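You operate a simulated robot arm through the tools that you are given. There is no shell and no other tool. Be economical: measure what you need, move in short steps, check, and stop when the job is done.

The job below is to be done with a simulated two-armed robot. You get a single attempt, and the scene is never put back.

Task
Get the machine frame ready for levelling.
Fine: wipe the steel pad with the pink rag, rag back, orange level lengthways on the clean pad, both foot levers free; wheels left alone. What is to be rubbed or washed off counts as gone when no trace of it is left.

Only the result counts: the job must be done as asked and must still hold three seconds after the hand-in. Knocking over, shifting, dropping, spilling or breaking anything else fails it.

Robot
Two 7-joint arms with two-finger parallel grippers on one trunk, on a base that drives. Base frame: it is fixed to the floor where the robot stands at the start and does not move with it; the origin is under the middle of the robot, x ahead of it, y to its left, z up; the surface under the hand at the start is at about z = 80. Lengths are in cm, angles in rad, forces in N, time in s.
The left shoulder is at the start at [7, 16.3, 119.5], the right one opposite. With the tool pointing down near the work surface each hand reaches from about 38 to 88 cm from the robot's upright axis, wherever it stands, measured 20 degrees to its own side. Places, roughly: blue foot lever [60, -90, 40]; blue foot wheel [60, -90, 50]; orange level [50, 125, 75]; red foot lever [0, 90, 40]; red foot wheel [10, 90, 50]; steel pad [30, 80, 80]; top of the steel pad [30, 80, 80]. Payload 3.43 kg a hand.
The tool frame of a hand sits at the grasp point between the pads (the TCP): z along the fingers, y along the line on which they close. The tips reach 3.4 cm beyond it. The gripper opens to 12.8 cm. The fingers are 2.4 cm wide and 1.2 cm thick; the gripper's body (4.8 by 13 cm) begins 9.6 cm behind the TCP.
Orientation is told as [roll, pitch, yaw] about the base's x, y, z axes, in that order, counted from this pose: with the fingers straight down and closing along the base's y, the tool's x points along the base's -x, its y along +y and its z along -z.

Tools
- The arms move only by the tool drive_tool. It takes "left_rows", "right_rows" or both (then of equal length, played together; a hand with none holds still); each is one flat list of numbers, 7 for each row, row after row: the shift along the base's x, y, z in cm, then the turn, a rotation vector about the base's x, y, z in rad, then the gripper command, from -1 (fully open) to 1 (shut), values between in proportion. In form: [x, y, z, wx, wy, wz, fingers, x, y, z, wx, wy, wz, fingers, ...]. A call has 1 to 12 rows; each row is the pose to reach, as a shift and turn from the pose commanded when the call began. A row lasts 0.2 s, in which the tool goes at most 5 cm and 0.15 rad; a call with a longer step from one row to the next is refused whole, and so is a gripper value outside its range. A pose out of reach is approached as far as the arm can. The call stops where the force on the tool passes 40 N (or 10 N more than at its start, if that is more) or the arm is blocked; 0.2 s more then pass. Each finger travels about 15.3 cm/s and halts on what it meets, pressing with about 31 N; the grip force reading is that of the motor and also rises with nothing between the fingers. The clock runs only during rows and for 0.2 s after the last one: add rows that repeat a pose to give the fingers time. It gives the time, the measured TCP pose, the force on the tool (base axes), the opening and the grip force at its end, in the units of the frame above (readings bear some noise), with the torque about the TCP (base axes, N m) and any sound that the robot's microphone picked up.
- Cameras (640 x 400 px; columns grow to the right, rows downward): "scene" is now at [12.23, 2.04, 139.55]; the picture's right is [0.09, -1.00, 0.00], its down [-0.74, -0.06, -0.67] and it looks along [0.67, 0.06, -0.74] (base axes); focal length 214 px, centre (320, 200). "left" rides on the left gripper at [7.6, 1.1, -16] in its tool frame; the picture's right is [-0.15, 0.99, 0.00], its down [-0.88, -0.13, -0.46] and it looks along [-0.45, -0.07, 0.89] (tool axes); focal length 234 px, centre (320, 200). "right" rides on the right gripper at [7.6, -1.1, -16] in its tool frame; the picture's right is [0.15, 0.99, 0.00], its down [-0.88, 0.13, -0.46] and it looks along [-0.45, 0.07, 0.89] (tool axes); focal length 234 px, centre (320, 200). There is no depth. A picture from a camera that has moved, and an enlarged one, comes with that camera's place and axes in the base frame and with its lens. The place of the scene camera against the robot may be out by one fixed shift of up to 2.5 cm in any direction.
- capture(camera): a new picture of that camera. No time passes.
- slide_trunk(by): slides the trunk up (or, below 0, down) by that many cm; the arms and the scene camera ride with it, the base frame stays. It gives what a move gives, with no picture.
- steer(legs): drives the robot by 1 to 6 legs, each [ahead, left, turn to the left] in cm, cm and rad, along the robot's own axes; the way and the turn of a leg run together, so that a leg with both is an arc; at most 150 cm and 3.142 rad a leg. The arms and the cameras ride along, it lands a little off, and it stops where it bumps. It gives what a move gives.
- pan_tilt(pan, tilt): turns the head with the scene camera to pan (to the left, within 1.501 rad either way) and tilt (down, from -0.506 to 1.204), counted from straight ahead of the robot. It gives what a move gives.
- close_up(camera, box): a new picture of the part [left, top, right, bottom] of that camera's present view, enlarged. No time passes.
- close_job(): hands the job in; it is judged then, once.

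Work in short steps. Places have to be worked out from the pictures, the camera data and where the tool is seen: move nearer, look again, correct. Check each grasp and each placing, and mend what went wrong. You have 120 turns and 88 pictures in all, those below and enlarged ones among them. Open the grippers and draw the arms clear of the work before you hand the job in, unless the task says otherwise; then end with one line.

The tools are called by a JSON object that holds its "op" and its "data". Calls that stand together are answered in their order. drive_tool: Moves the arms, as the interface text tells. Its arguments: {"type":"object","properties":{"left_rows":{"type":"array"},"right_rows":{"type":"array"}},"required":[]} The other tools are called the same way: slide_trunk (by) slides the trunk up or down; steer (legs) drives the base; pan_tilt (pan, tilt) turns the head that bears the scene camera; capture (camera) takes a picture; close_up (camera, box) takes an enlarged picture of a part of a camera's view; close_job () hands the job in.

At the start:

```text
time: 0.0
left_ee_pos: [38.71, 54.66, 111.56]
left_orientation: [0.001, 0.0, 0.002]
left_contact_force: [0.0, 0.6, -0.4]
left_ft_torque: [-0.02, 0.03, -0.02]
left_width: 12.82
left_grasp_force: 0.0
right_ee_pos: [43.3, 8.14, 112.6]
right_orientation: [0.0, -0.001, -0.001]
right_contact_force: [-0.3, 0.0, -0.6]
right_ft_torque: [-0.02, 0.0, -0.01]
right_width: 12.8
right_grasp_force: 0.0
trunk travel left (down, up): [-67.5, 26.5]
robot x, y, heading: [0.02, 0.38, -0.002]
head pan, tilt: [0.086, 0.833]
```

scene: 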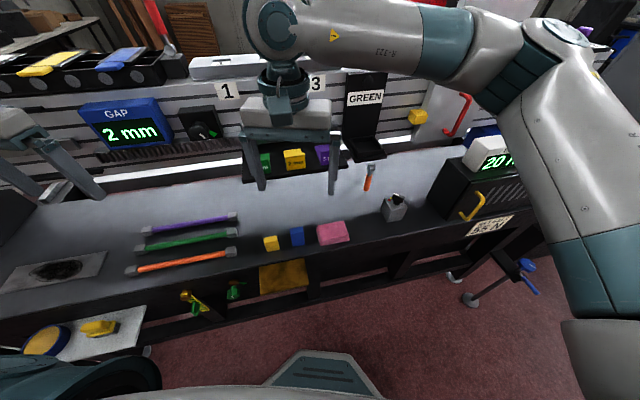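
right: 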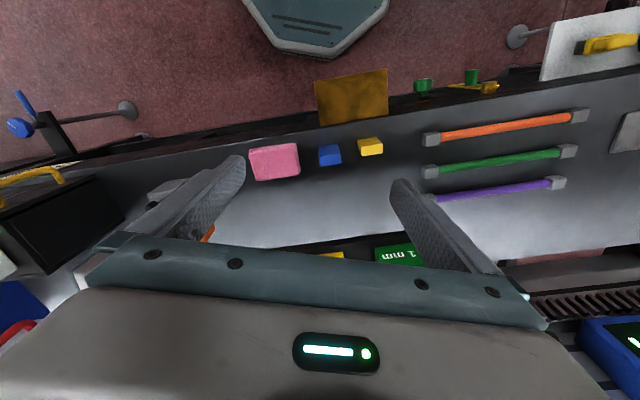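
left: 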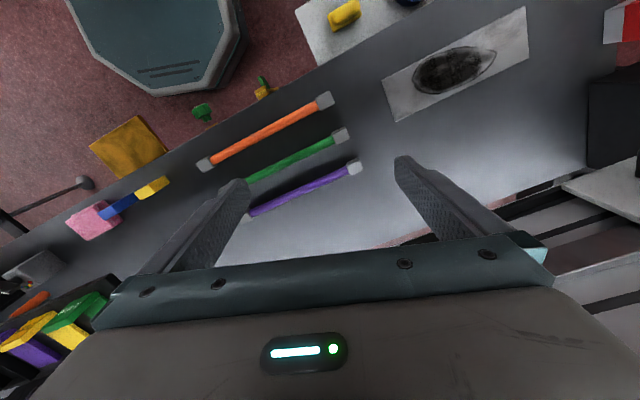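

I begin by looking to the left and right with the head to find pad, level, rag and levers.

{"op": "pan_tilt", "data": {"pan": 1.2, "tilt": 0.7}}

{"op": "capture", "data": {"camera": "scene"}}

{"op": "pan_tilt", "data": {"pan": -1.0, "tilt": 0.7}}

{"op": "capture", "data": {"camera": "scene"}}

```text
time: 1.3
left_ee_pos: [38.75, 54.53, 111.53]
left_orientation: [-0.002, 0.0, 0.0]
left_contact_force: [0.1, 0.1, 0.3]
left_ft_torque: [0.03, 0.02, 0.01]
left_width: 12.81
left_grasp_force: 0.1
right_ee_pos: [43.36, 8.15, 112.61]
right_orientation: [0.001, 0.001, 0.0]
right_contact_force: [0.3, 0.1, -0.5]
right_ft_torque: [0.01, -0.02, 0.01]
right_width: 12.82
right_grasp_force: 0.1
trunk travel left (down, up): [-67.5, 26.5]
robot x, y, heading: [0.02, 0.31, -0.001]
head pan, tilt: [1.201, 0.7]
```

```text
84 pictures are left
camera scene: at [7.44, 9.28, 140.64], right [0.93, -0.36, 0.0], down [-0.23, -0.6, -0.76], along [0.28, 0.71, -0.64], focal length 214 px, centre (320, 200)
```

scene: 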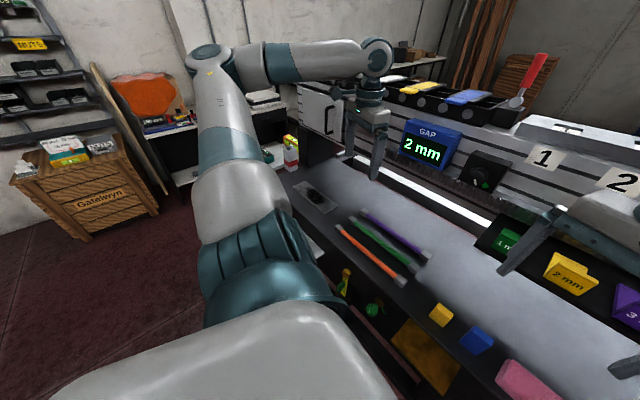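

```text
time: 3.4
left_ee_pos: [38.68, 54.71, 111.52]
left_orientation: [0.0, -0.001, 0.0]
left_contact_force: [-0.3, 0.2, -0.1]
left_ft_torque: [0.0, -0.04, 0.0]
left_width: 12.79
left_grasp_force: 0.2
right_ee_pos: [43.49, 8.18, 112.66]
right_orientation: [0.0, -0.001, 0.001]
right_contact_force: [-0.1, -0.4, 0.2]
right_ft_torque: [0.01, 0.04, 0.02]
right_width: 12.81
right_grasp_force: 0.0
trunk travel left (down, up): [-67.5, 26.5]
robot x, y, heading: [0.1, -0.08, 0.0]
head pan, tilt: [-1.0, 0.7]
```

```text
83 pictures are left
camera scene: at [8.95, -5.79, 140.64], right [-0.84, -0.54, 0.0], down [-0.35, 0.54, -0.76], along [0.41, -0.64, -0.64], focal length 214 px, centre (320, 200)
```

scene: 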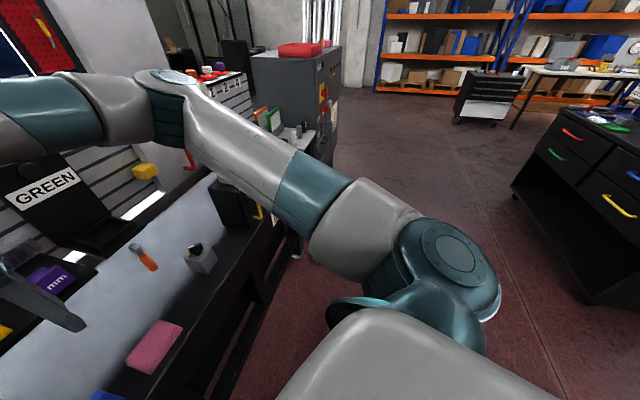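

The bench has three bars near y=47, and a stained pad near y=80. I enlarge parts to identify the pad, the shelf with yellow block, and the feet.

{"op": "pan_tilt", "data": {"pan": 0.9, "tilt": 0.9}}

{"op": "capture", "data": {"camera": "scene"}}

{"op": "close_up", "data": {"camera": "left", "box": [60, 0, 640, 220]}}

{"op": "close_up", "data": {"camera": "right", "box": [0, 60, 640, 280]}}

```text
time: 5.3
left_ee_pos: [38.76, 54.62, 111.67]
left_orientation: [0.0, -0.001, 0.0]
left_contact_force: [0.1, 0.7, -0.1]
left_ft_torque: [0.01, 0.0, -0.03]
left_width: 12.79
left_grasp_force: 0.1
right_ee_pos: [43.23, 8.11, 112.49]
right_orientation: [-0.001, 0.0, 0.001]
right_contact_force: [0.3, 1.0, 0.7]
right_ft_torque: [-0.02, -0.02, 0.0]
right_width: 12.78
right_grasp_force: 0.1
trunk travel left (down, up): [-67.5, 26.5]
robot x, y, heading: [0.24, -0.1, 0.003]
head pan, tilt: [0.901, 0.901]
```

```text
82 pictures are left
camera scene: at [9.05, 7.27, 139.02], right [0.78, -0.62, 0.0], down [-0.49, -0.61, -0.62], along [0.39, 0.49, -0.78], focal length 214 px, centre (320, 200)
```

scene: 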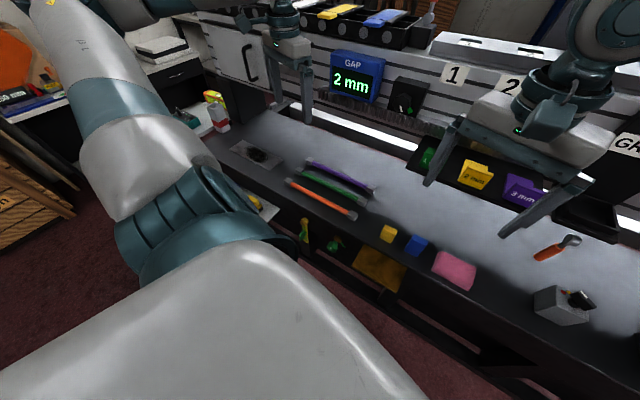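

```text
1.10 times, centred on (350, 110) of left
camera zoom: at [31.08, 55.8, 127.5], right [0.15, 0.99, 0.0], down [0.88, -0.13, 0.46], along [0.45, -0.07, -0.89], focal length 258 px, centre (287, 299)
```

zoom: 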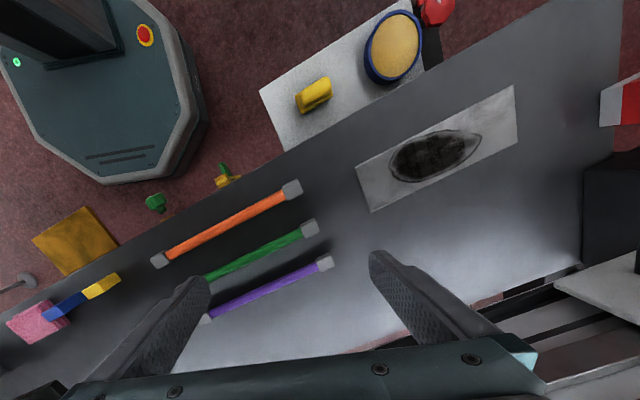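

```text
1.00 times, centred on (320, 170) of right (not enlarged: the box is as wide or as high as the picture)
camera zoom: at [35.75, 7.08, 128.48], right [-0.15, 0.99, 0.0], down [0.88, 0.13, 0.46], along [0.45, 0.07, -0.89], focal length 234 px, centre (320, 230)
```

zoom: 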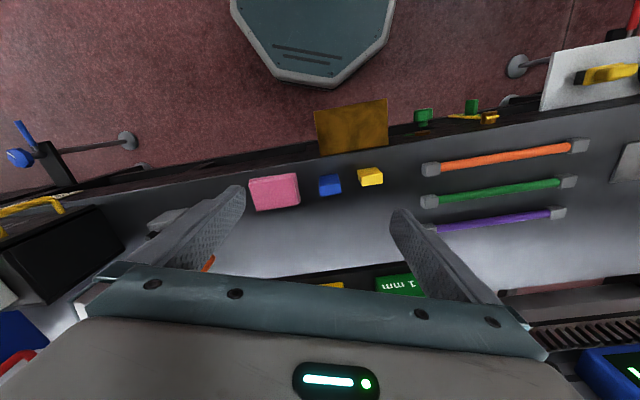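

Hints put the orange level at [50,125,75], past the pad, and the left camera can't see there yet. I yaw the left hand so that its camera looks left.

{"op": "drive_tool", "data": {"left_rows": [0, 0, 0, 0, 0, 0.15, -1, 0, 0, 0, 0, 0, 0.3, -1, 0, 0, 0, 0, 0, 0.45, -1, 0, 0, 0, 0, 0, 0.6, -1, 0, 0, 0, 0, 0, 0.75, -1, 0, 0, 0, 0, 0, 0.9, -1, 0, 0, 0, 0, 0, 1.05, -1, 0, 0, 0, 0, 0, 1.2, -1, 0, 0, 0, 0, 0, 1.35, -1, 0, 0, 0, 0, 0, 1.5, -1]}}

{"op": "capture", "data": {"camera": "left"}}

{"op": "close_up", "data": {"camera": "scene", "box": [200, 100, 500, 300]}}

```text
time: 7.5
left_ee_pos: [38.73, 54.6, 111.45]
left_orientation: [-0.001, 0.001, 1.503]
left_contact_force: [-0.5, 0.4, -0.1]
left_ft_torque: [0.01, -0.01, -0.01]
left_width: 12.79
left_grasp_force: 0.1
right_ee_pos: [43.35, 8.07, 112.66]
right_orientation: [0.001, 0.001, 0.0]
right_contact_force: [-0.2, 0.8, 0.5]
right_ft_torque: [0.0, -0.01, 0.01]
right_width: 12.81
right_grasp_force: 0.1
trunk travel left (down, up): [-67.5, 26.5]
robot x, y, heading: [0.1, -0.04, -0.001]
head pan, tilt: [0.901, 0.901]
```

```text
79 pictures are left
camera left: at [37.02, 47.14, 127.46], right [-0.98, 0.21, 0.0], down [0.19, 0.87, 0.46], along [0.1, 0.45, -0.89], focal length 234 px, centre (320, 200)
```

left: 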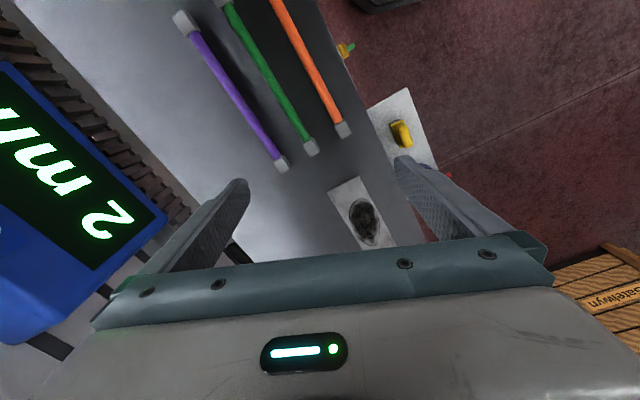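

```text
2.00 times, centred on (350, 200) of scene
camera zoom: at [9.04, 7.25, 139.02], right [0.78, -0.62, 0.0], down [-0.49, -0.61, -0.62], along [0.39, 0.49, -0.78], focal length 429 px, centre (260, 200)
```

zoom: 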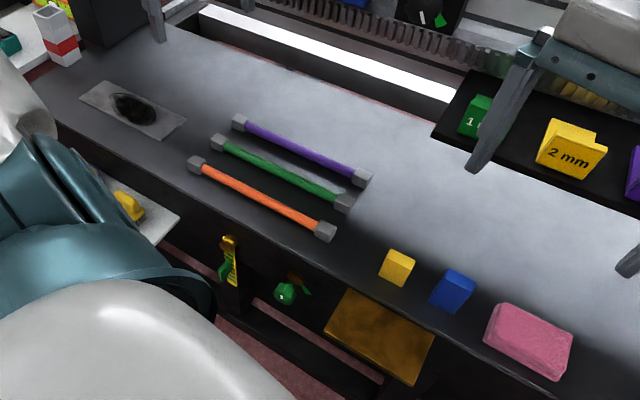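

I can't see the region at y=125 or the red foot well. I'll back off, turn to square with the bench (edge tilted about 0.35 rad) and slide left along it.

{"op": "steer", "data": {"legs": [[-25, 0, 0], [0, 0, 0.35], [0, 45, 0]]}}

{"op": "pan_tilt", "data": {"pan": 0.7, "tilt": 0.7}}

{"op": "capture", "data": {"camera": "scene"}}

{"op": "capture", "data": {"camera": "left"}}

```text
time: 12.7
left_ee_pos: [-21.95, 107.24, 111.48]
left_orientation: [0.0, 0.0, 1.843]
left_contact_force: [0.0, 0.7, 0.7]
left_ft_torque: [0.0, 0.03, 0.0]
left_width: 12.81
left_grasp_force: 0.1
right_ee_pos: [-2.16, 64.95, 112.63]
right_orientation: [0.001, 0.001, 0.341]
right_contact_force: [-0.8, 0.5, -0.2]
right_ft_torque: [0.02, 0.0, 0.01]
right_width: 12.81
right_grasp_force: 0.0
trunk travel left (down, up): [-67.5, 26.5]
robot x, y, heading: [-40.48, 42.68, 0.336]
head pan, tilt: [0.901, 0.901]
```

```text
time: 13.4
left_ee_pos: [-21.91, 107.23, 111.5]
left_orientation: [0.0, 0.0, 1.84]
left_contact_force: [-0.6, 0.4, 0.0]
left_ft_torque: [-0.03, 0.01, 0.01]
left_width: 12.79
left_grasp_force: 0.1
right_ee_pos: [-2.09, 65.07, 112.53]
right_orientation: [-0.001, 0.0, 0.341]
right_contact_force: [0.8, -0.5, -0.1]
right_ft_torque: [-0.03, 0.01, -0.02]
right_width: 12.8
right_grasp_force: 0.1
trunk travel left (down, up): [-67.5, 26.5]
robot x, y, heading: [-40.35, 43.04, 0.34]
head pan, tilt: [0.7, 0.7]
```

```text
77 pictures are left
camera scene: at [-31.91, 53.28, 140.63], right [0.86, -0.51, 0.0], down [-0.33, -0.56, -0.76], along [0.39, 0.66, -0.65], focal length 214 px, centre (320, 200)
```

scene: 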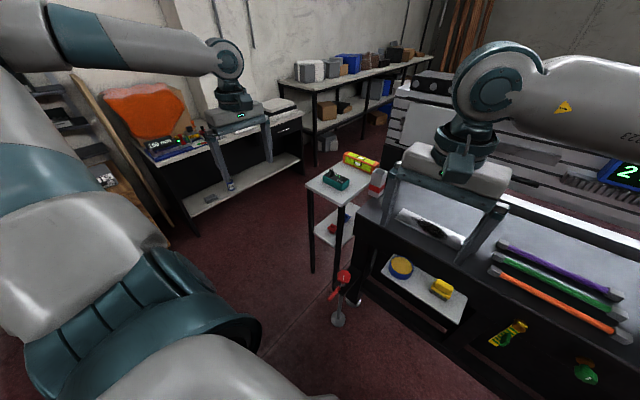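

```text
76 pictures are left
camera left: at [-21.13, 99.74, 127.43], right [-0.99, -0.12, 0.0], down [-0.11, 0.88, 0.46], along [-0.06, 0.45, -0.89], focal length 234 px, centre (320, 200)
```

left: 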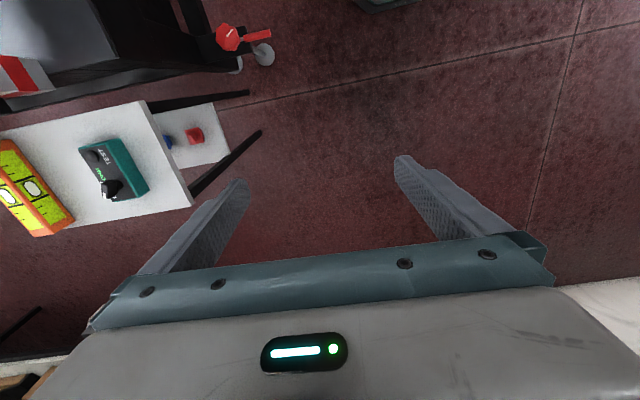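

The orange level lies on a small stand left of the bench, and the red foot is beside it. I zoom for detail.

{"op": "close_up", "data": {"camera": "scene", "box": [300, 140, 480, 340]}}

{"op": "close_up", "data": {"camera": "scene", "box": [370, 190, 640, 360]}}

{"op": "close_up", "data": {"camera": "left", "box": [180, 0, 320, 100]}}

```text
2.00 times, centred on (390, 240) of scene
camera zoom: at [-31.91, 53.28, 140.63], right [0.86, -0.51, 0.0], down [-0.33, -0.56, -0.76], along [0.39, 0.66, -0.65], focal length 429 px, centre (180, 120)
```

zoom: 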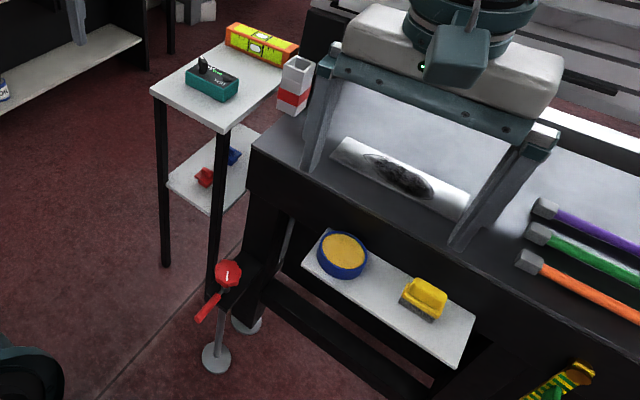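

```text
2.35 times, centred on (505, 275) of scene
camera zoom: at [-31.91, 53.28, 140.63], right [0.86, -0.51, 0.0], down [-0.33, -0.56, -0.76], along [0.39, 0.66, -0.65], focal length 505 px, centre (-115, 24)
```

zoom: 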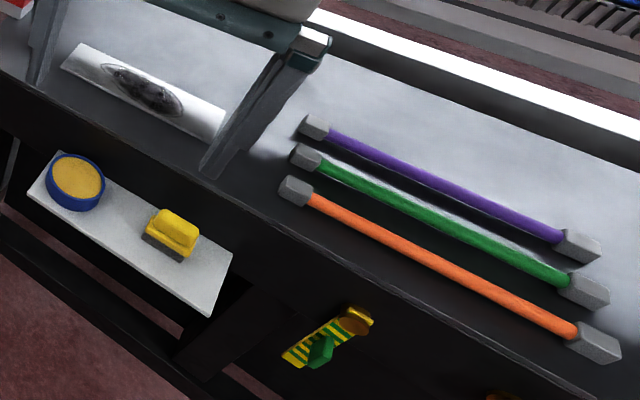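

```text
4.00 times, centred on (250, 50) of left
camera zoom: at [-21.13, 99.74, 127.43], right [-0.99, -0.12, 0.0], down [-0.11, 0.88, 0.46], along [-0.06, 0.45, -0.89], focal length 937 px, centre (600, 800)
```

zoom: 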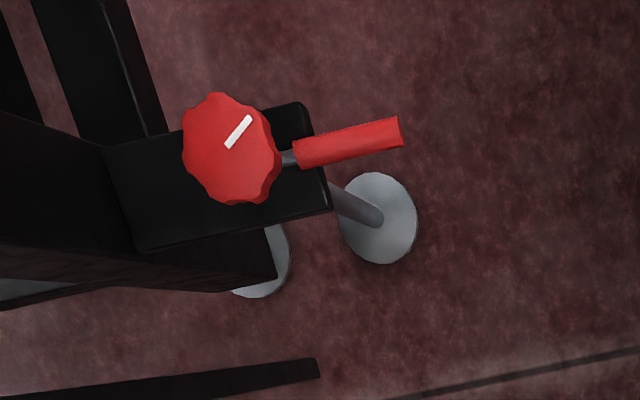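

Next is the rag, which I judge to be at [52,1,81]. I drive so the left arm has it at a comfortable reach.

{"op": "steer", "data": {"legs": [[0, -90, 0], [16, 0, 0]]}}

{"op": "pan_tilt", "data": {"pan": 0.3, "tilt": 0.85}}

{"op": "capture", "data": {"camera": "scene"}}

{"op": "capture", "data": {"camera": "left"}}

```text
time: 19.2
left_ee_pos: [23.68, 26.86, 111.59]
left_orientation: [-0.001, 0.0, 1.824]
left_contact_force: [0.4, 0.3, 0.3]
left_ft_torque: [-0.03, -0.05, 0.02]
left_width: 12.81
left_grasp_force: 0.0
right_ee_pos: [42.9, -15.81, 112.63]
right_orientation: [0.0, 0.0, 0.323]
right_contact_force: [0.4, -0.5, -0.2]
right_ft_torque: [0.02, -0.03, 0.0]
right_width: 12.79
right_grasp_force: 0.0
trunk travel left (down, up): [-67.5, 26.5]
robot x, y, heading: [4.13, -36.96, 0.317]
head pan, tilt: [0.7, 0.7]
```

```text
time: 20.1
left_ee_pos: [23.8, 26.88, 111.55]
left_orientation: [0.0, -0.001, 1.825]
left_contact_force: [0.7, 0.1, -0.4]
left_ft_torque: [0.01, 0.02, 0.03]
left_width: 12.79
left_grasp_force: 0.1
right_ee_pos: [42.89, -15.77, 112.65]
right_orientation: [-0.002, -0.002, 0.323]
right_contact_force: [1.3, -0.2, -0.1]
right_ft_torque: [0.02, 0.02, -0.01]
right_width: 12.77
right_grasp_force: 0.2
trunk travel left (down, up): [-67.5, 26.5]
robot x, y, heading: [4.67, -37.43, 0.322]
head pan, tilt: [0.3, 0.85]
```

```text
72 pictures are left
camera scene: at [14.85, -29.7, 139.42], right [0.58, -0.81, 0.0], down [-0.61, -0.44, -0.66], along [0.54, 0.39, -0.75], focal length 214 px, centre (320, 200)
```

scene: 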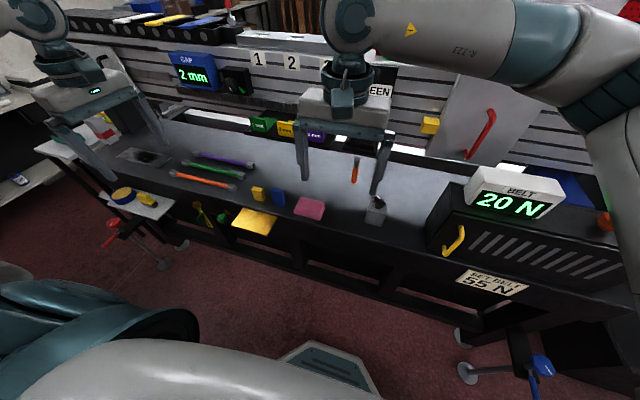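

```text
71 pictures are left
camera left: at [24.53, 19.26, 127.47], right [-0.99, -0.11, 0.0], down [-0.09, 0.89, 0.46], along [-0.05, 0.45, -0.89], focal length 234 px, centre (320, 200)
```

left: 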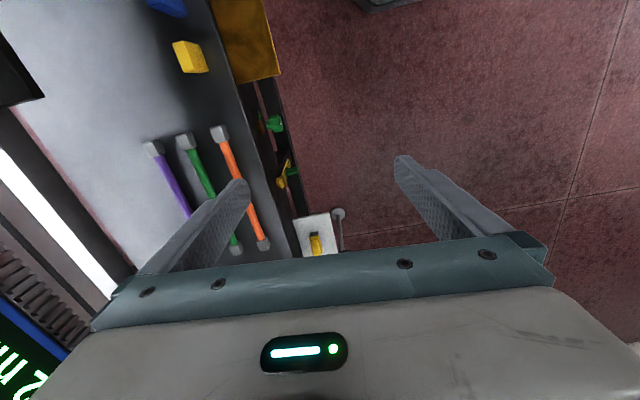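

Rag confirmed at about [52,1.5]. I zoom on it and on the blue foot.

{"op": "close_up", "data": {"camera": "scene", "box": [230, 170, 400, 270]}}

{"op": "close_up", "data": {"camera": "scene", "box": [430, 260, 610, 400]}}

```text
3.76 times, centred on (315, 220) of scene
camera zoom: at [14.85, -29.7, 139.42], right [0.58, -0.81, 0.0], down [-0.61, -0.44, -0.66], along [0.54, 0.39, -0.75], focal length 807 px, centre (339, 125)
```

zoom: 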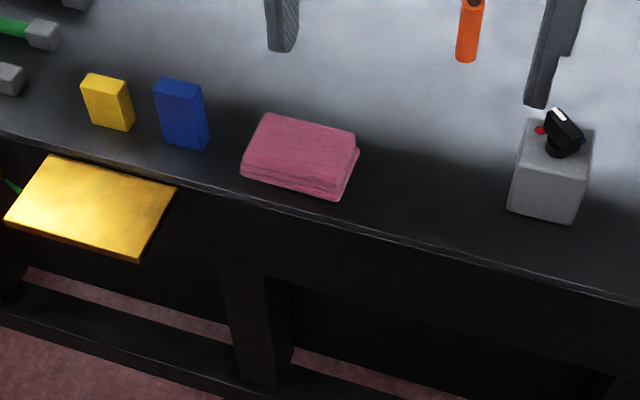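

```text
2.86 times, centred on (520, 330) of scene
camera zoom: at [14.85, -29.7, 139.42], right [0.58, -0.81, 0.0], down [-0.61, -0.44, -0.66], along [0.54, 0.39, -0.75], focal length 613 px, centre (-251, -171)
```

zoom: 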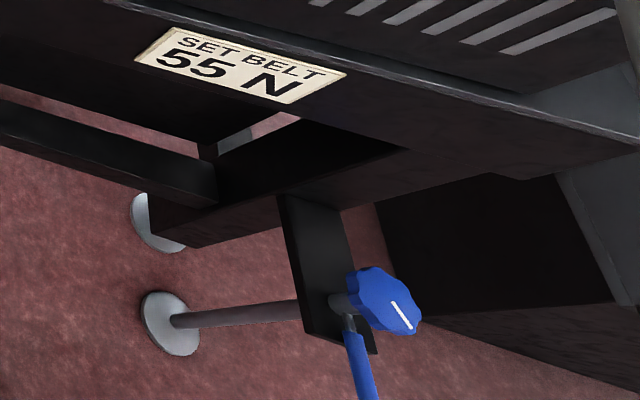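

Rag is ~8.8 x 6.6 cm, centre [51.6,1.2], aligned with the bench (normal at ~0.37 rad). I move the right arm away and bring the left hand above the rag, closing along the bench normal.

{"op": "drive_tool", "data": {"left_rows": [3.1, -2.9, 0, 0, 0, 0.03, -1, 6.2, -5.7, 0, 0, 0, 0.06, -1, 9.3, -8.6, 0, 0, 0, 0.1, -1, 12.4, -11.4, 0, 0, 0, 0.12, -1, 15.5, -14.3, 0, 0, 0, 0.12, -1, 18.6, -17.1, 0, 0, 0, 0.12, -1, 21.7, -20, 0, 0, 0, 0.12, -1, 24.8, -22.8, -4, 0, 0, 0.12, -1, 27.9, -25.7, -7, 0, 0, 0.12, -1, 27.9, -25.7, -11, 0, 0, 0.12, -1, 27.9, -25.7, -14, 0, 0, 0.12, -1, 27.9, -25.7, -14, 0, 0, 0.12, -1], "right_rows": [0.5, -3, 2, 0, 0, 0, -1, 1, -6, 4, 0, 0, 0, -1, 2, -9, 6, 0, 0, 0, -1, 3, -12, 8, 0, 0, 0, -1, 4, -15, 8, 0, 0, 0, -1, 5, -18, 8, 0, 0, 0, -1, 6, -21, 8, 0, 0, 0, -1, 6, -21, 8, 0, 0, 0, -1, 6, -21, 8, 0, 0, 0, -1, 6, -21, 8, 0, 0, 0, -1, 6, -21, 8, 0, 0, 0, -1, 6, -21, 8, 0, 0, 0, -1]}}

{"op": "capture", "data": {"camera": "left"}}

{"op": "capture", "data": {"camera": "scene"}}

```text
refused: row 8 steps farther than a row can; nothing moved
```

```text
68 pictures are left
camera left: at [24.53, 19.26, 127.47], right [-0.99, -0.11, 0.0], down [-0.09, 0.89, 0.46], along [-0.05, 0.45, -0.89], focal length 234 px, centre (320, 200)
```

left: 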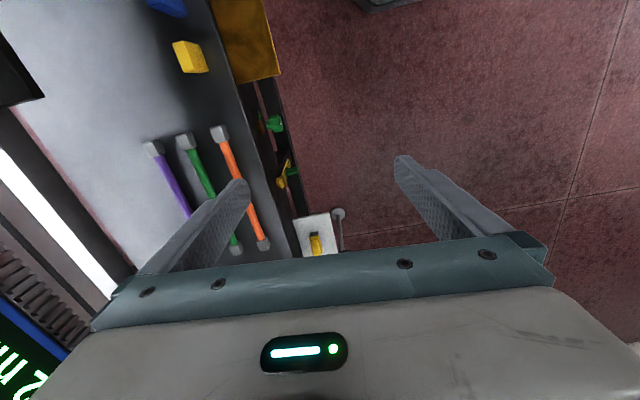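

```text
67 pictures are left
camera scene: at [14.85, -29.7, 139.42], right [0.58, -0.81, 0.0], down [-0.61, -0.44, -0.66], along [0.54, 0.39, -0.75], focal length 214 px, centre (320, 200)
```

scene: 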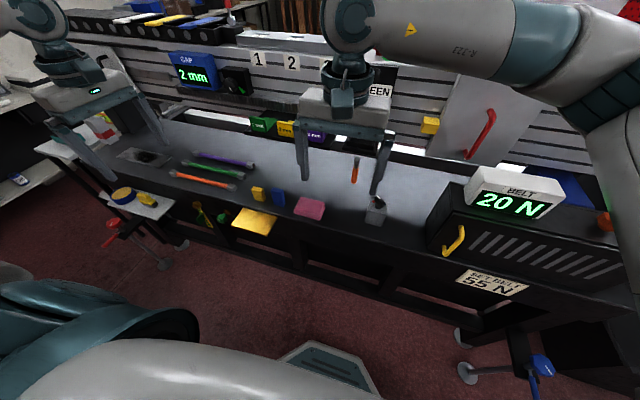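

One row stepped too far; I resend with smaller steps.

{"op": "drive_tool", "data": {"left_rows": [3.1, -2.9, 0, 0, 0, 0.03, -1, 6.2, -5.7, 0, 0, 0, 0.06, -1, 9.3, -8.6, 0, 0, 0, 0.1, -1, 12.4, -11.4, 0, 0, 0, 0.12, -1, 15.5, -14.3, 0, 0, 0, 0.12, -1, 18.6, -17.1, 0, 0, 0, 0.12, -1, 21.7, -20, 0, 0, 0, 0.12, -1, 24.8, -22.8, -2, 0, 0, 0.12, -1, 27.9, -25.7, -4, 0, 0, 0.12, -1, 27.9, -25.7, -8.5, 0, 0, 0.12, -1, 27.9, -25.7, -13, 0, 0, 0.12, -1, 27.9, -25.7, -14, 0, 0, 0.12, -1], "right_rows": [0.5, -3, 2, 0, 0, 0, -1, 1, -6, 4, 0, 0, 0, -1, 2, -9, 6, 0, 0, 0, -1, 3, -12, 8, 0, 0, 0, -1, 4, -15, 8, 0, 0, 0, -1, 5, -18, 8, 0, 0, 0, -1, 6, -21, 8, 0, 0, 0, -1, 6, -21, 8, 0, 0, 0, -1, 6, -21, 8, 0, 0, 0, -1, 6, -21, 8, 0, 0, 0, -1, 6, -21, 8, 0, 0, 0, -1, 6, -21, 8, 0, 0, 0, -1]}}

{"op": "capture", "data": {"camera": "left"}}

{"op": "close_up", "data": {"camera": "scene", "box": [230, 150, 400, 250]}}

```text
time: 22.1
left_ee_pos: [51.27, 1.32, 107.75]
left_orientation: [-0.005, -0.003, 1.953]
left_contact_force: [-15.9, 0.7, 6.7]
left_ft_torque: [0.05, -0.22, 0.43]
left_width: 12.07
left_grasp_force: 0.1
right_ee_pos: [48.78, -36.73, 120.53]
right_orientation: [0.0, -0.004, 0.326]
right_contact_force: [0.8, -0.5, -0.5]
right_ft_torque: [0.06, -0.01, 0.01]
right_width: 12.79
right_grasp_force: 0.0
trunk travel left (down, up): [-67.5, 26.5]
robot x, y, heading: [4.11, -37.15, 0.329]
head pan, tilt: [0.3, 0.85]
stopped in row 10 (left hand): the force on the tool passed its limit at 75 N (the readings are from after the stop); the commanded pose is now the measured one
```

```text
66 pictures are left
camera left: at [52.99, -6.27, 123.62], right [-0.97, -0.23, 0.0], down [-0.21, 0.86, 0.46], along [-0.1, 0.45, -0.89], focal length 234 px, centre (320, 200)
```

left: 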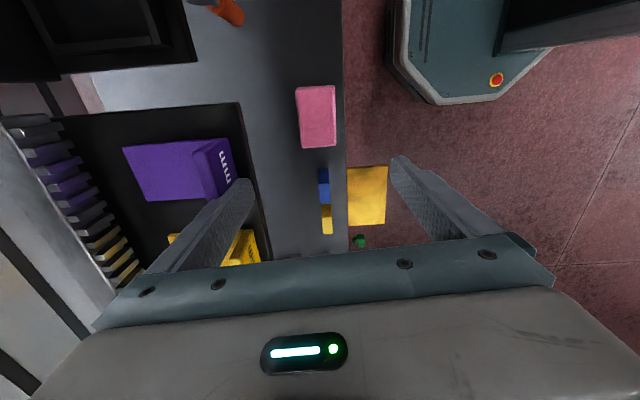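

```text
3.76 times, centred on (315, 200) of scene
camera zoom: at [14.46, -29.8, 139.45], right [0.59, -0.81, 0.0], down [-0.61, -0.44, -0.66], along [0.54, 0.39, -0.75], focal length 807 px, centre (339, 200)
```

zoom: 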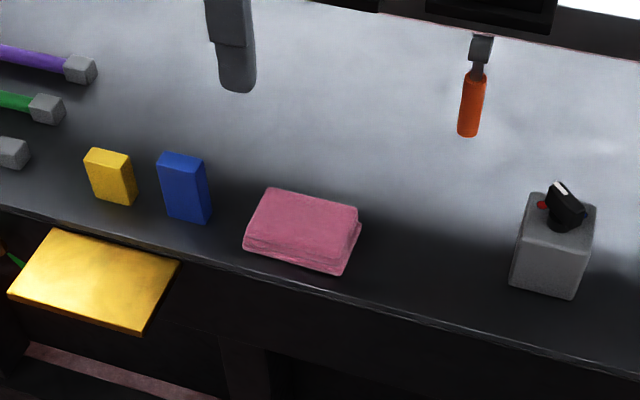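

The hand touched something at z≈107 (pushed toward -x). I look at the scene.

{"op": "capture", "data": {"camera": "scene"}}

```text
64 pictures are left
camera scene: at [14.46, -29.8, 139.45], right [0.59, -0.81, 0.0], down [-0.61, -0.44, -0.66], along [0.54, 0.39, -0.75], focal length 214 px, centre (320, 200)
```

scene: 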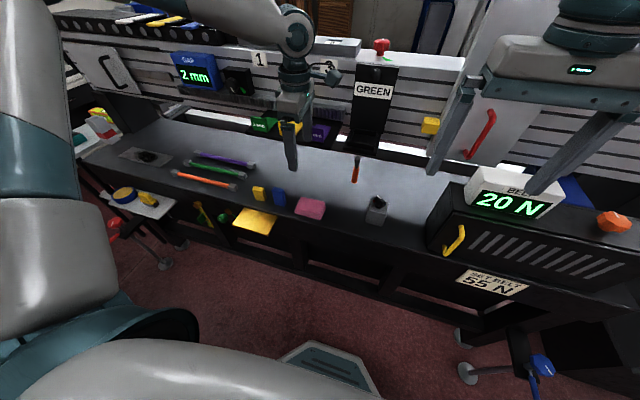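

The far finger met the shelf with the gap bins, which stands out at z≈100 over the bench. I back off and up, and will use the other orientation (closing along the bench edge) instead.

{"op": "drive_tool", "data": {"left_rows": [-1.5, -0.5, 0, 0, 0, 0, -1, -3.5, -1.2, 0, 0, 0, 0, -1, -6, -2, 3, 0, 0, 0, -1, -6, -2, 5, 0, 0, -0.15, -1, -6, -2, 5, 0, 0, -0.3, -1, -6, -2, 5, 0, 0, -0.45, -1, -6, -2, 5, 0, 0, -0.6, -1, -6, -2, 5, 0, 0, -0.75, -1, -6, -2, 5, 0, 0, -0.9, -1, -6, -2, 5, 0, 0, -1.05, -1, -6, -2, 5, 0, 0, -1.2, -1, -6, -2, 5, 0, 0, -1.35, -1]}}

{"op": "drive_tool", "data": {"left_rows": [0, 0, 0, 0, 0, -0.12, -1, 0, 0, 0, 0, 0, -0.22, -1]}}

{"op": "capture", "data": {"camera": "left"}}

{"op": "close_up", "data": {"camera": "scene", "box": [210, 80, 450, 220]}}

```text
time: 24.8
left_ee_pos: [45.7, -0.69, 112.58]
left_orientation: [-0.006, -0.003, 0.598]
left_contact_force: [-1.0, 0.5, -0.1]
left_ft_torque: [0.02, 0.01, -0.01]
left_width: 12.82
left_grasp_force: 0.1
right_ee_pos: [49.08, -36.68, 120.59]
right_orientation: [0.0, 0.0, 0.325]
right_contact_force: [0.9, -0.6, 0.1]
right_ft_torque: [0.01, -0.01, -0.01]
right_width: 12.81
right_grasp_force: 0.1
trunk travel left (down, up): [-67.5, 26.5]
robot x, y, heading: [4.18, -37.14, 0.327]
head pan, tilt: [0.3, 0.85]
```

```text
time: 25.4
left_ee_pos: [45.8, -0.71, 112.61]
left_orientation: [-0.005, -0.005, 0.381]
left_contact_force: [0.5, -0.8, -0.4]
left_ft_torque: [0.02, -0.03, 0.03]
left_width: 12.77
left_grasp_force: 0.1
right_ee_pos: [49.12, -36.8, 120.5]
right_orientation: [0.0, 0.0, 0.324]
right_contact_force: [0.5, 0.0, -0.3]
right_ft_torque: [-0.03, 0.0, -0.02]
right_width: 12.77
right_grasp_force: 0.0
trunk travel left (down, up): [-67.5, 26.5]
robot x, y, heading: [4.33, -37.34, 0.323]
head pan, tilt: [0.3, 0.85]
```

```text
63 pictures are left
camera left: at [38.15, -2.37, 128.43], right [-0.23, 0.97, 0.0], down [0.86, 0.21, 0.46], along [0.45, 0.1, -0.89], focal length 234 px, centre (320, 200)
```

left: 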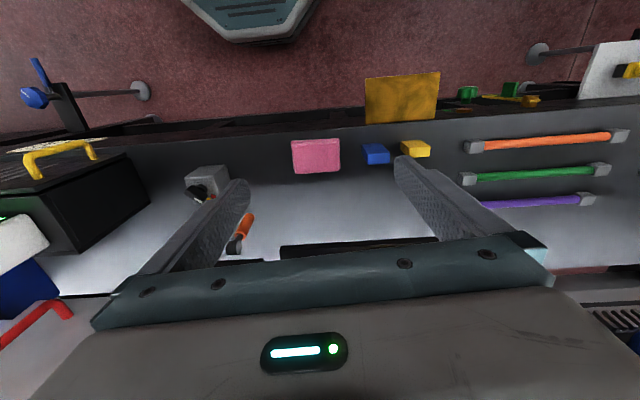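

```text
2.67 times, centred on (330, 150) of scene
camera zoom: at [14.88, -29.66, 139.41], right [0.59, -0.81, 0.0], down [-0.61, -0.44, -0.66], along [0.54, 0.39, -0.75], focal length 572 px, centre (293, 333)
```

zoom: 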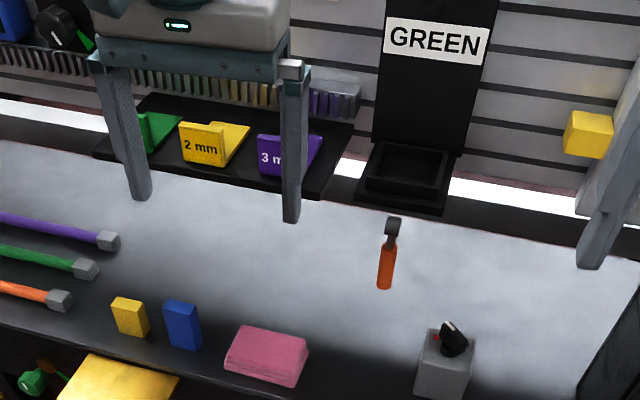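

Rag centre from the wrist camera: [52.4,-0.3], fixtures intact. I go above it and down to z≈90.

{"op": "drive_tool", "data": {"left_rows": [3.3, 0.2, -3, 0, 0, -0.01, -1, 6.6, 0.4, -6, 0, 0, -0.01, -1, 6.6, 0.4, -10.5, 0, 0, -0.01, -1, 6.6, 0.4, -15, 0, 0, -0.01, -1, 6.6, 0.4, -19.5, 0, 0, -0.01, -1, 6.6, 0.4, -22.5, 0, 0, -0.01, -1]}}

{"op": "capture", "data": {"camera": "left"}}

{"op": "close_up", "data": {"camera": "scene", "box": [230, 140, 400, 250]}}

```text
time: 26.8
left_ee_pos: [51.49, 0.45, 90.6]
left_orientation: [-0.007, -0.005, 0.372]
left_contact_force: [0.4, 1.1, 0.7]
left_ft_torque: [0.03, -0.01, 0.0]
left_width: 12.81
left_grasp_force: 0.0
left hand out of reach, approached as far as the arm can: row 6
right_ee_pos: [49.02, -36.7, 120.63]
right_orientation: [0.001, 0.0, 0.325]
right_contact_force: [0.6, -0.3, 0.1]
right_ft_torque: [0.02, 0.01, 0.01]
right_width: 12.79
right_grasp_force: 0.1
trunk travel left (down, up): [-67.5, 26.5]
robot x, y, heading: [4.81, -37.13, 0.326]
head pan, tilt: [0.3, 0.85]
```

```text
61 pictures are left
camera left: at [43.8, -1.14, 106.55], right [-0.22, 0.97, -0.01], down [0.86, 0.2, 0.46], along [0.45, 0.1, -0.89], focal length 234 px, centre (320, 200)
```

left: 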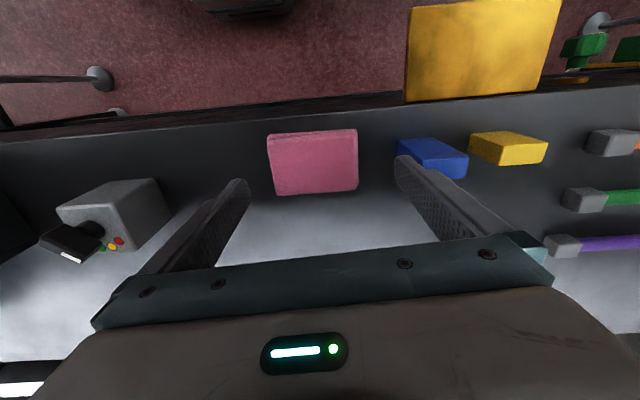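

```text
3.64 times, centred on (315, 195) of scene
camera zoom: at [14.8, -29.66, 139.43], right [0.59, -0.81, 0.0], down [-0.61, -0.44, -0.66], along [0.54, 0.39, -0.75], focal length 780 px, centre (338, 218)
```

zoom: 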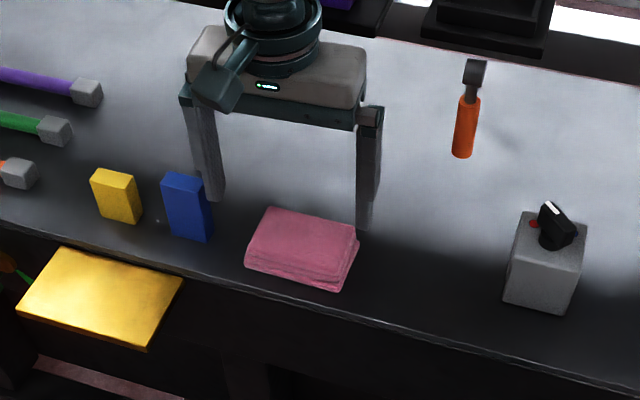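

Arm is near its lower limit here with the trunk high. I raise both hands, pull the right one back, then lower the trunk 18 cm.

{"op": "drive_tool", "data": {"left_rows": [0, 0, 4, 0, 0, 0, -1, 0, 0, 8, 0, 0, 0, -1, 0, 0, 12, 0, 0, 0, -1, 0, 0, 16, 0, 0, 0, -1, 0, 0, 16, 0, 0, 0, -1], "right_rows": [-2, -1, 3, 0, 0, 0, -1, -5, -2, 6, 0, 0, 0, -1, -8, -3, 9, 0, 0, 0, -1, -11, -4, 12, 0, 0, 0, -1, -14, -5, 14, 0, 0, 0, -1]}}

{"op": "slide_trunk", "data": {"by": -18}}

```text
time: 27.9
left_ee_pos: [51.53, 0.46, 106.56]
left_orientation: [-0.004, -0.003, 0.372]
left_contact_force: [-0.1, 0.1, 0.0]
left_ft_torque: [0.0, 0.01, 0.03]
left_width: 12.77
left_grasp_force: 0.0
right_ee_pos: [35.16, -41.49, 134.55]
right_orientation: [-0.002, 0.001, 0.328]
right_contact_force: [-0.5, -0.3, -0.5]
right_ft_torque: [-0.04, -0.03, 0.0]
right_width: 12.8
right_grasp_force: 0.0
trunk travel left (down, up): [-67.5, 26.5]
robot x, y, heading: [4.27, -37.24, 0.325]
head pan, tilt: [0.3, 0.85]
```

```text
time: 29.9
left_ee_pos: [51.62, 0.27, 88.7]
left_orientation: [-0.004, -0.002, 0.373]
left_contact_force: [0.6, -0.1, 0.7]
left_ft_torque: [-0.02, 0.01, 0.01]
left_width: 12.78
left_grasp_force: 0.0
right_ee_pos: [35.09, -41.61, 116.29]
right_orientation: [-0.001, 0.001, 0.326]
right_contact_force: [0.0, -0.2, 0.4]
right_ft_torque: [-0.01, -0.03, -0.01]
right_width: 12.81
right_grasp_force: 0.1
trunk travel left (down, up): [-49.5, 44.5]
robot x, y, heading: [4.47, -37.05, 0.326]
head pan, tilt: [0.3, 0.85]
```

Now I go down to TCP z≈84.3 (tips ~1 cm above the bench).

{"op": "drive_tool", "data": {"left_rows": [0.2, -0.3, -2, 0, 0, 0, -1, 0.2, -0.3, -4, 0, 0, 0, -1, 0.2, -0.3, -4.4, 0, 0, 0, -1]}}

{"op": "capture", "data": {"camera": "left"}}

{"op": "close_up", "data": {"camera": "scene", "box": [230, 110, 400, 220]}}

```text
time: 30.8
left_ee_pos: [51.8, -0.08, 84.26]
left_orientation: [-0.005, -0.004, 0.371]
left_contact_force: [0.3, 0.1, 0.6]
left_ft_torque: [-0.03, -0.03, -0.01]
left_width: 12.81
left_grasp_force: 0.0
right_ee_pos: [35.27, -41.62, 116.33]
right_orientation: [0.001, 0.003, 0.324]
right_contact_force: [0.6, -0.2, 0.1]
right_ft_torque: [-0.01, -0.01, 0.0]
right_width: 12.81
right_grasp_force: 0.1
trunk travel left (down, up): [-49.5, 44.5]
robot x, y, heading: [4.47, -36.98, 0.325]
head pan, tilt: [0.3, 0.85]
```

```text
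59 pictures are left
camera left: at [44.17, -1.66, 100.18], right [-0.22, 0.97, 0.0], down [0.87, 0.2, 0.46], along [0.45, 0.1, -0.89], focal length 234 px, centre (320, 200)
```

left: 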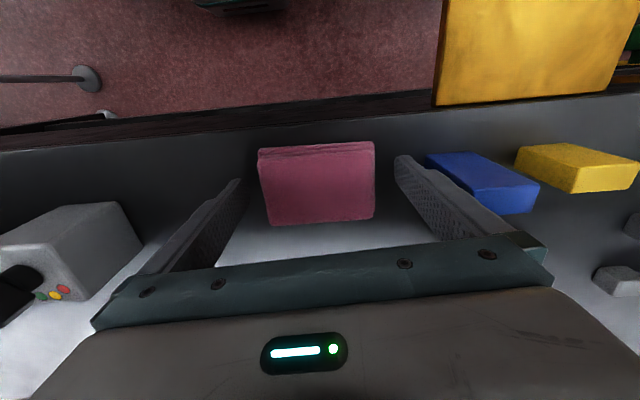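

```text
3.64 times, centred on (315, 165) of scene
camera zoom: at [14.88, -29.66, 121.41], right [0.59, -0.81, 0.0], down [-0.61, -0.44, -0.66], along [0.54, 0.39, -0.75], focal length 780 px, centre (338, 327)
```

zoom: 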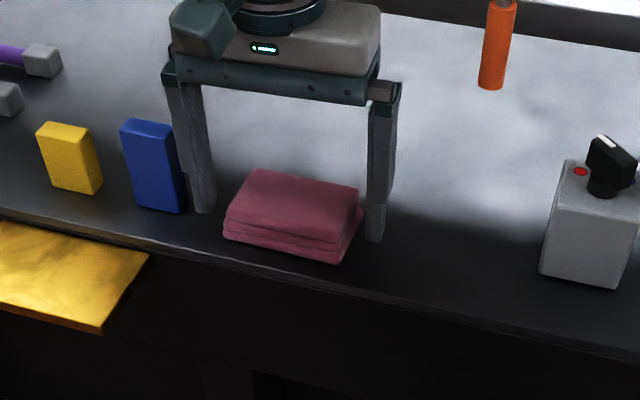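

Rag sits centred between the fingers. I close.

{"op": "drive_tool", "data": {"left_rows": [0, 0, 0, 0, 0, 0, 0, 0, 0, 0, 0, 0, 0, 1, 0, 0, 0, 0, 0, 0, 1, 0, 0, 0, 0, 0, 0, 1, 0, 0, 0, 0, 0, 0, 1]}}

{"op": "drive_tool", "data": {"left_rows": [0, 0, 2, 0, 0, 0, 1, 0, 0, 5, 0, 0, 0, 1, 0, 0, 5, 0, 0, 0, 1]}}

{"op": "capture", "data": {"camera": "left"}}

{"op": "close_up", "data": {"camera": "scene", "box": [230, 90, 400, 200]}}

```text
time: 31.9
left_ee_pos: [51.75, -0.01, 84.3]
left_orientation: [-0.008, -0.002, 0.372]
left_contact_force: [0.6, 0.5, 0.0]
left_ft_torque: [0.03, 0.02, 0.01]
left_width: 10.0
left_grasp_force: 30.9
right_ee_pos: [35.2, -41.48, 116.49]
right_orientation: [0.0, 0.001, 0.324]
right_contact_force: [0.5, -0.3, -0.8]
right_ft_torque: [0.02, -0.01, -0.01]
right_width: 12.78
right_grasp_force: 0.1
trunk travel left (down, up): [-49.5, 44.5]
robot x, y, heading: [4.63, -36.93, 0.323]
head pan, tilt: [0.3, 0.85]
```

```text
time: 32.8
left_ee_pos: [51.86, 0.05, 89.3]
left_orientation: [-0.005, -0.003, 0.373]
left_contact_force: [0.4, -0.1, -0.1]
left_ft_torque: [-0.02, -0.02, -0.01]
left_width: 0.01
left_grasp_force: 31.6
right_ee_pos: [35.31, -41.55, 116.49]
right_orientation: [-0.001, 0.001, 0.324]
right_contact_force: [0.5, 0.9, -0.3]
right_ft_torque: [-0.01, 0.0, -0.04]
right_width: 12.79
right_grasp_force: 0.1
trunk travel left (down, up): [-49.5, 44.5]
robot x, y, heading: [4.53, -37.17, 0.328]
head pan, tilt: [0.3, 0.85]
```

```text
57 pictures are left
camera left: at [44.22, -1.58, 105.21], right [-0.22, 0.97, 0.0], down [0.87, 0.2, 0.46], along [0.45, 0.1, -0.89], focal length 234 px, centre (320, 200)
```

left: 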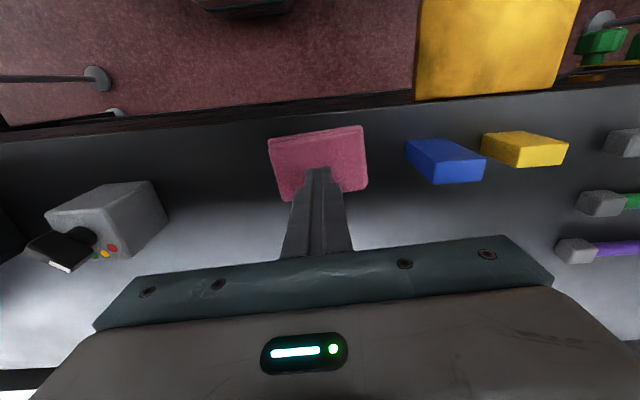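

```text
3.64 times, centred on (315, 145) of scene
camera zoom: at [14.92, -29.63, 121.4], right [0.59, -0.81, 0.0], down [-0.61, -0.44, -0.66], along [0.53, 0.39, -0.75], focal length 780 px, centre (338, 400)
```

zoom: 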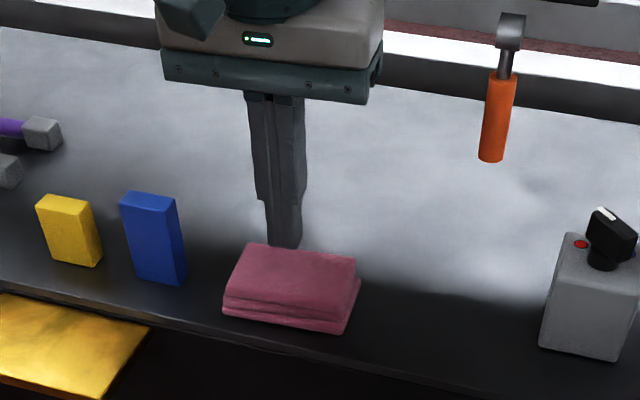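

The grip slid off: too shallow. I reopen, align to the rag (turned ~0.15 rad), and go a bit lower.

{"op": "drive_tool", "data": {"left_rows": [-0.4, 0, 0, 0, 0, 0.1, -1, -0.5, 0, 0, 0, 0, 0.16, -1, -0.5, 0, 0, 0, 0, 0.16, -1, -0.5, 0, -3, 0, 0, 0.16, -1, -0.5, 0, -5.2, 0, 0, 0.16, -1, -0.5, 0, -5.7, 0, 0, 0.16, -1, -0.5, 0, -5.7, 0, 0, 0.16, -1]}}

{"op": "capture", "data": {"camera": "left"}}

```text
time: 34.4
left_ee_pos: [51.35, 0.08, 83.5]
left_orientation: [-0.006, -0.003, 0.532]
left_contact_force: [-0.5, -0.5, 0.0]
left_ft_torque: [-0.02, -0.03, 0.0]
left_width: 12.8
left_grasp_force: 0.1
right_ee_pos: [35.19, -41.58, 116.48]
right_orientation: [0.001, 0.001, 0.324]
right_contact_force: [-0.1, 0.0, 0.8]
right_ft_torque: [0.01, -0.03, -0.01]
right_width: 12.81
right_grasp_force: 0.1
trunk travel left (down, up): [-49.5, 44.5]
robot x, y, heading: [4.46, -37.17, 0.318]
head pan, tilt: [0.3, 0.85]
```

```text
55 pictures are left
camera left: at [44.1, -2.78, 99.47], right [-0.38, 0.93, -0.01], down [0.82, 0.34, 0.46], along [0.43, 0.17, -0.89], focal length 234 px, centre (320, 200)
```

left: 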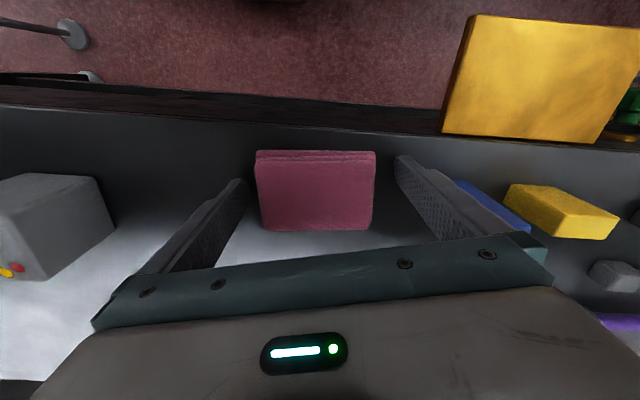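

No contact at tips z≈80.1. I feel down gently for the bench surface.

{"op": "drive_tool", "data": {"left_rows": [0, 0, -0.2, 0, 0, 0, -1, 0, 0, -0.4, 0, 0, 0, -1, 0, 0, -0.6, 0, 0, 0, -1]}}

```text
time: 35.3
left_ee_pos: [51.43, 0.04, 83.42]
left_orientation: [-0.005, -0.012, 0.53]
left_contact_force: [-9.4, -1.5, 20.3]
left_ft_torque: [0.98, 1.15, 0.62]
left_width: 12.8
left_grasp_force: 0.1
right_ee_pos: [35.09, -41.74, 116.61]
right_orientation: [-0.001, 0.0, 0.326]
right_contact_force: [-0.3, -0.4, -0.3]
right_ft_torque: [0.02, -0.01, 0.02]
right_width: 12.82
right_grasp_force: 0.0
trunk travel left (down, up): [-49.5, 44.5]
robot x, y, heading: [4.47, -37.12, 0.331]
head pan, tilt: [0.3, 0.85]
stopped in row 3 (left hand): the force on the tool passed its limit at 42 N (the readings are from after the stop); the commanded pose is now the measured one
```

Bench surface is at z≈80.0. I raise 0.4 and close, then lift slowly.

{"op": "drive_tool", "data": {"left_rows": [0, 0, 0.4, 0, 0, 0, -1, 0, 0, 0.4, 0, 0, 0, 0, 0, 0, 0.4, 0, 0, 0, 1, 0, 0, 0.4, 0, 0, 0, 1, 0, 0, 0.4, 0, 0, 0, 1, 0, 0, 0.4, 0, 0, 0, 1, 0, 0, 0.9, 0, 0, 0, 1, 0, 0, 1.4, 0, 0, 0, 1, 0, 0, 1.9, 0, 0, 0, 1, 0, 0, 2.4, 0, 0, 0, 1]}}

{"op": "capture", "data": {"camera": "left"}}

```text
time: 37.5
left_ee_pos: [51.56, 0.18, 85.64]
left_orientation: [-0.006, -0.01, 0.532]
left_contact_force: [0.0, -0.7, -0.7]
left_ft_torque: [-0.01, 0.01, 0.04]
left_width: 10.25
left_grasp_force: 31.6
right_ee_pos: [35.28, -41.49, 116.39]
right_orientation: [0.0, 0.001, 0.325]
right_contact_force: [-0.7, 0.6, 0.1]
right_ft_torque: [0.03, -0.02, 0.03]
right_width: 12.78
right_grasp_force: 0.1
trunk travel left (down, up): [-49.5, 44.5]
robot x, y, heading: [4.58, -37.32, 0.323]
head pan, tilt: [0.3, 0.85]
```

```text
54 pictures are left
camera left: at [44.18, -2.74, 101.48], right [-0.38, 0.93, 0.0], down [0.82, 0.33, 0.47], along [0.43, 0.17, -0.89], focal length 234 px, centre (320, 200)
```

left: 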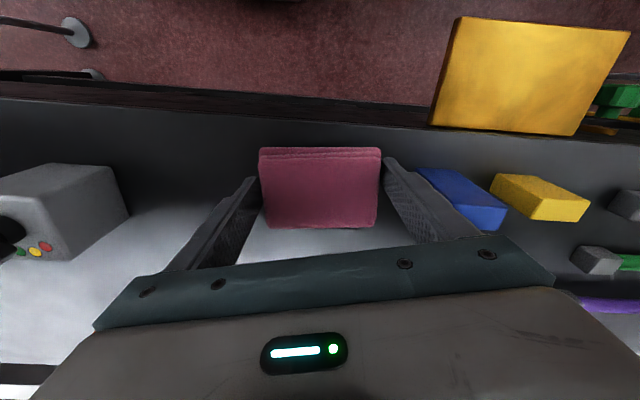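

Held firmly. I lift to z≈100 and drive left along the bench to the pad.

{"op": "drive_tool", "data": {"left_rows": [0, 0, 4, 0, 0, 0, 1, 0, 0, 8, 0, 0, 0, 1, 0, 0, 12, 0, 0, 0, 1, 0, 0, 15, 0, 0, 0, 1]}}

{"op": "steer", "data": {"legs": [[0, 40, 0], [0, 41.8, 0], [4, 0, 0]]}}

{"op": "capture", "data": {"camera": "left"}}

{"op": "capture", "data": {"camera": "scene"}}

```text
time: 38.5
left_ee_pos: [51.43, 0.17, 100.68]
left_orientation: [-0.005, -0.011, 0.531]
left_contact_force: [0.5, -0.5, -0.8]
left_ft_torque: [-0.01, -0.01, 0.0]
left_width: 10.23
left_grasp_force: 31.3
right_ee_pos: [35.23, -41.65, 116.45]
right_orientation: [0.0, 0.001, 0.326]
right_contact_force: [-0.4, 0.0, -0.7]
right_ft_torque: [0.01, -0.03, -0.01]
right_width: 12.79
right_grasp_force: 0.1
trunk travel left (down, up): [-49.5, 44.5]
robot x, y, heading: [4.63, -37.18, 0.323]
head pan, tilt: [0.3, 0.85]
```

```text
time: 43.6
left_ee_pos: [30.44, 77.53, 100.71]
left_orientation: [-0.006, -0.009, 0.522]
left_contact_force: [0.8, -0.5, -0.6]
left_ft_torque: [-0.01, 0.0, -0.02]
left_width: 10.18
left_grasp_force: 31.0
right_ee_pos: [13.8, 36.01, 116.43]
right_orientation: [0.0, 0.0, 0.314]
right_contact_force: [-0.6, 1.0, 0.0]
right_ft_torque: [-0.02, -0.01, 0.01]
right_width: 12.8
right_grasp_force: 0.1
trunk travel left (down, up): [-49.5, 44.5]
robot x, y, heading: [-16.98, 41.02, 0.313]
head pan, tilt: [0.3, 0.85]
```

```text
53 pictures are left
camera left: at [23.07, 74.74, 116.55], right [-0.36, 0.93, 0.0], down [0.82, 0.32, 0.46], along [0.43, 0.17, -0.89], focal length 234 px, centre (320, 200)
```

left: 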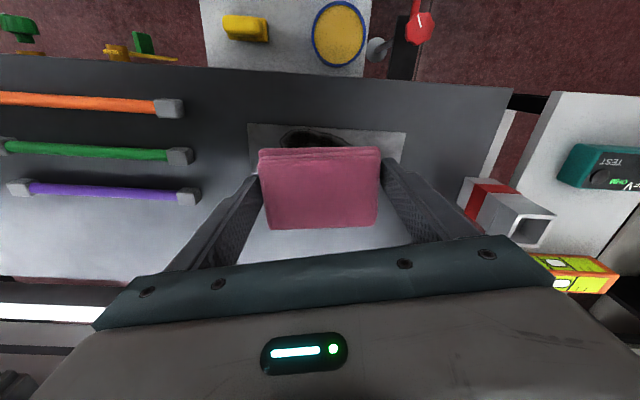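

```text
52 pictures are left
camera scene: at [-6.49, 48.16, 121.42], right [0.58, -0.82, 0.0], down [-0.61, -0.43, -0.66], along [0.54, 0.38, -0.75], focal length 214 px, centre (320, 200)
```

scene: 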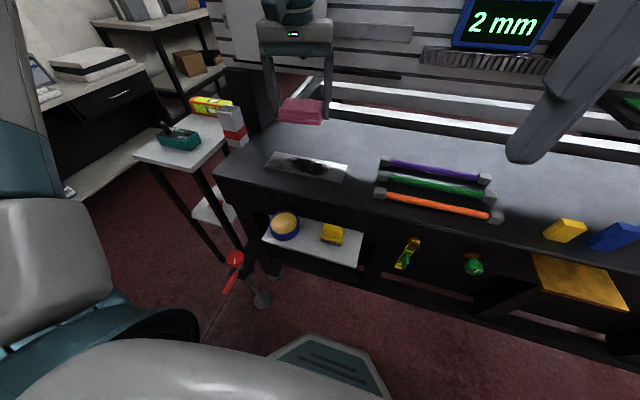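

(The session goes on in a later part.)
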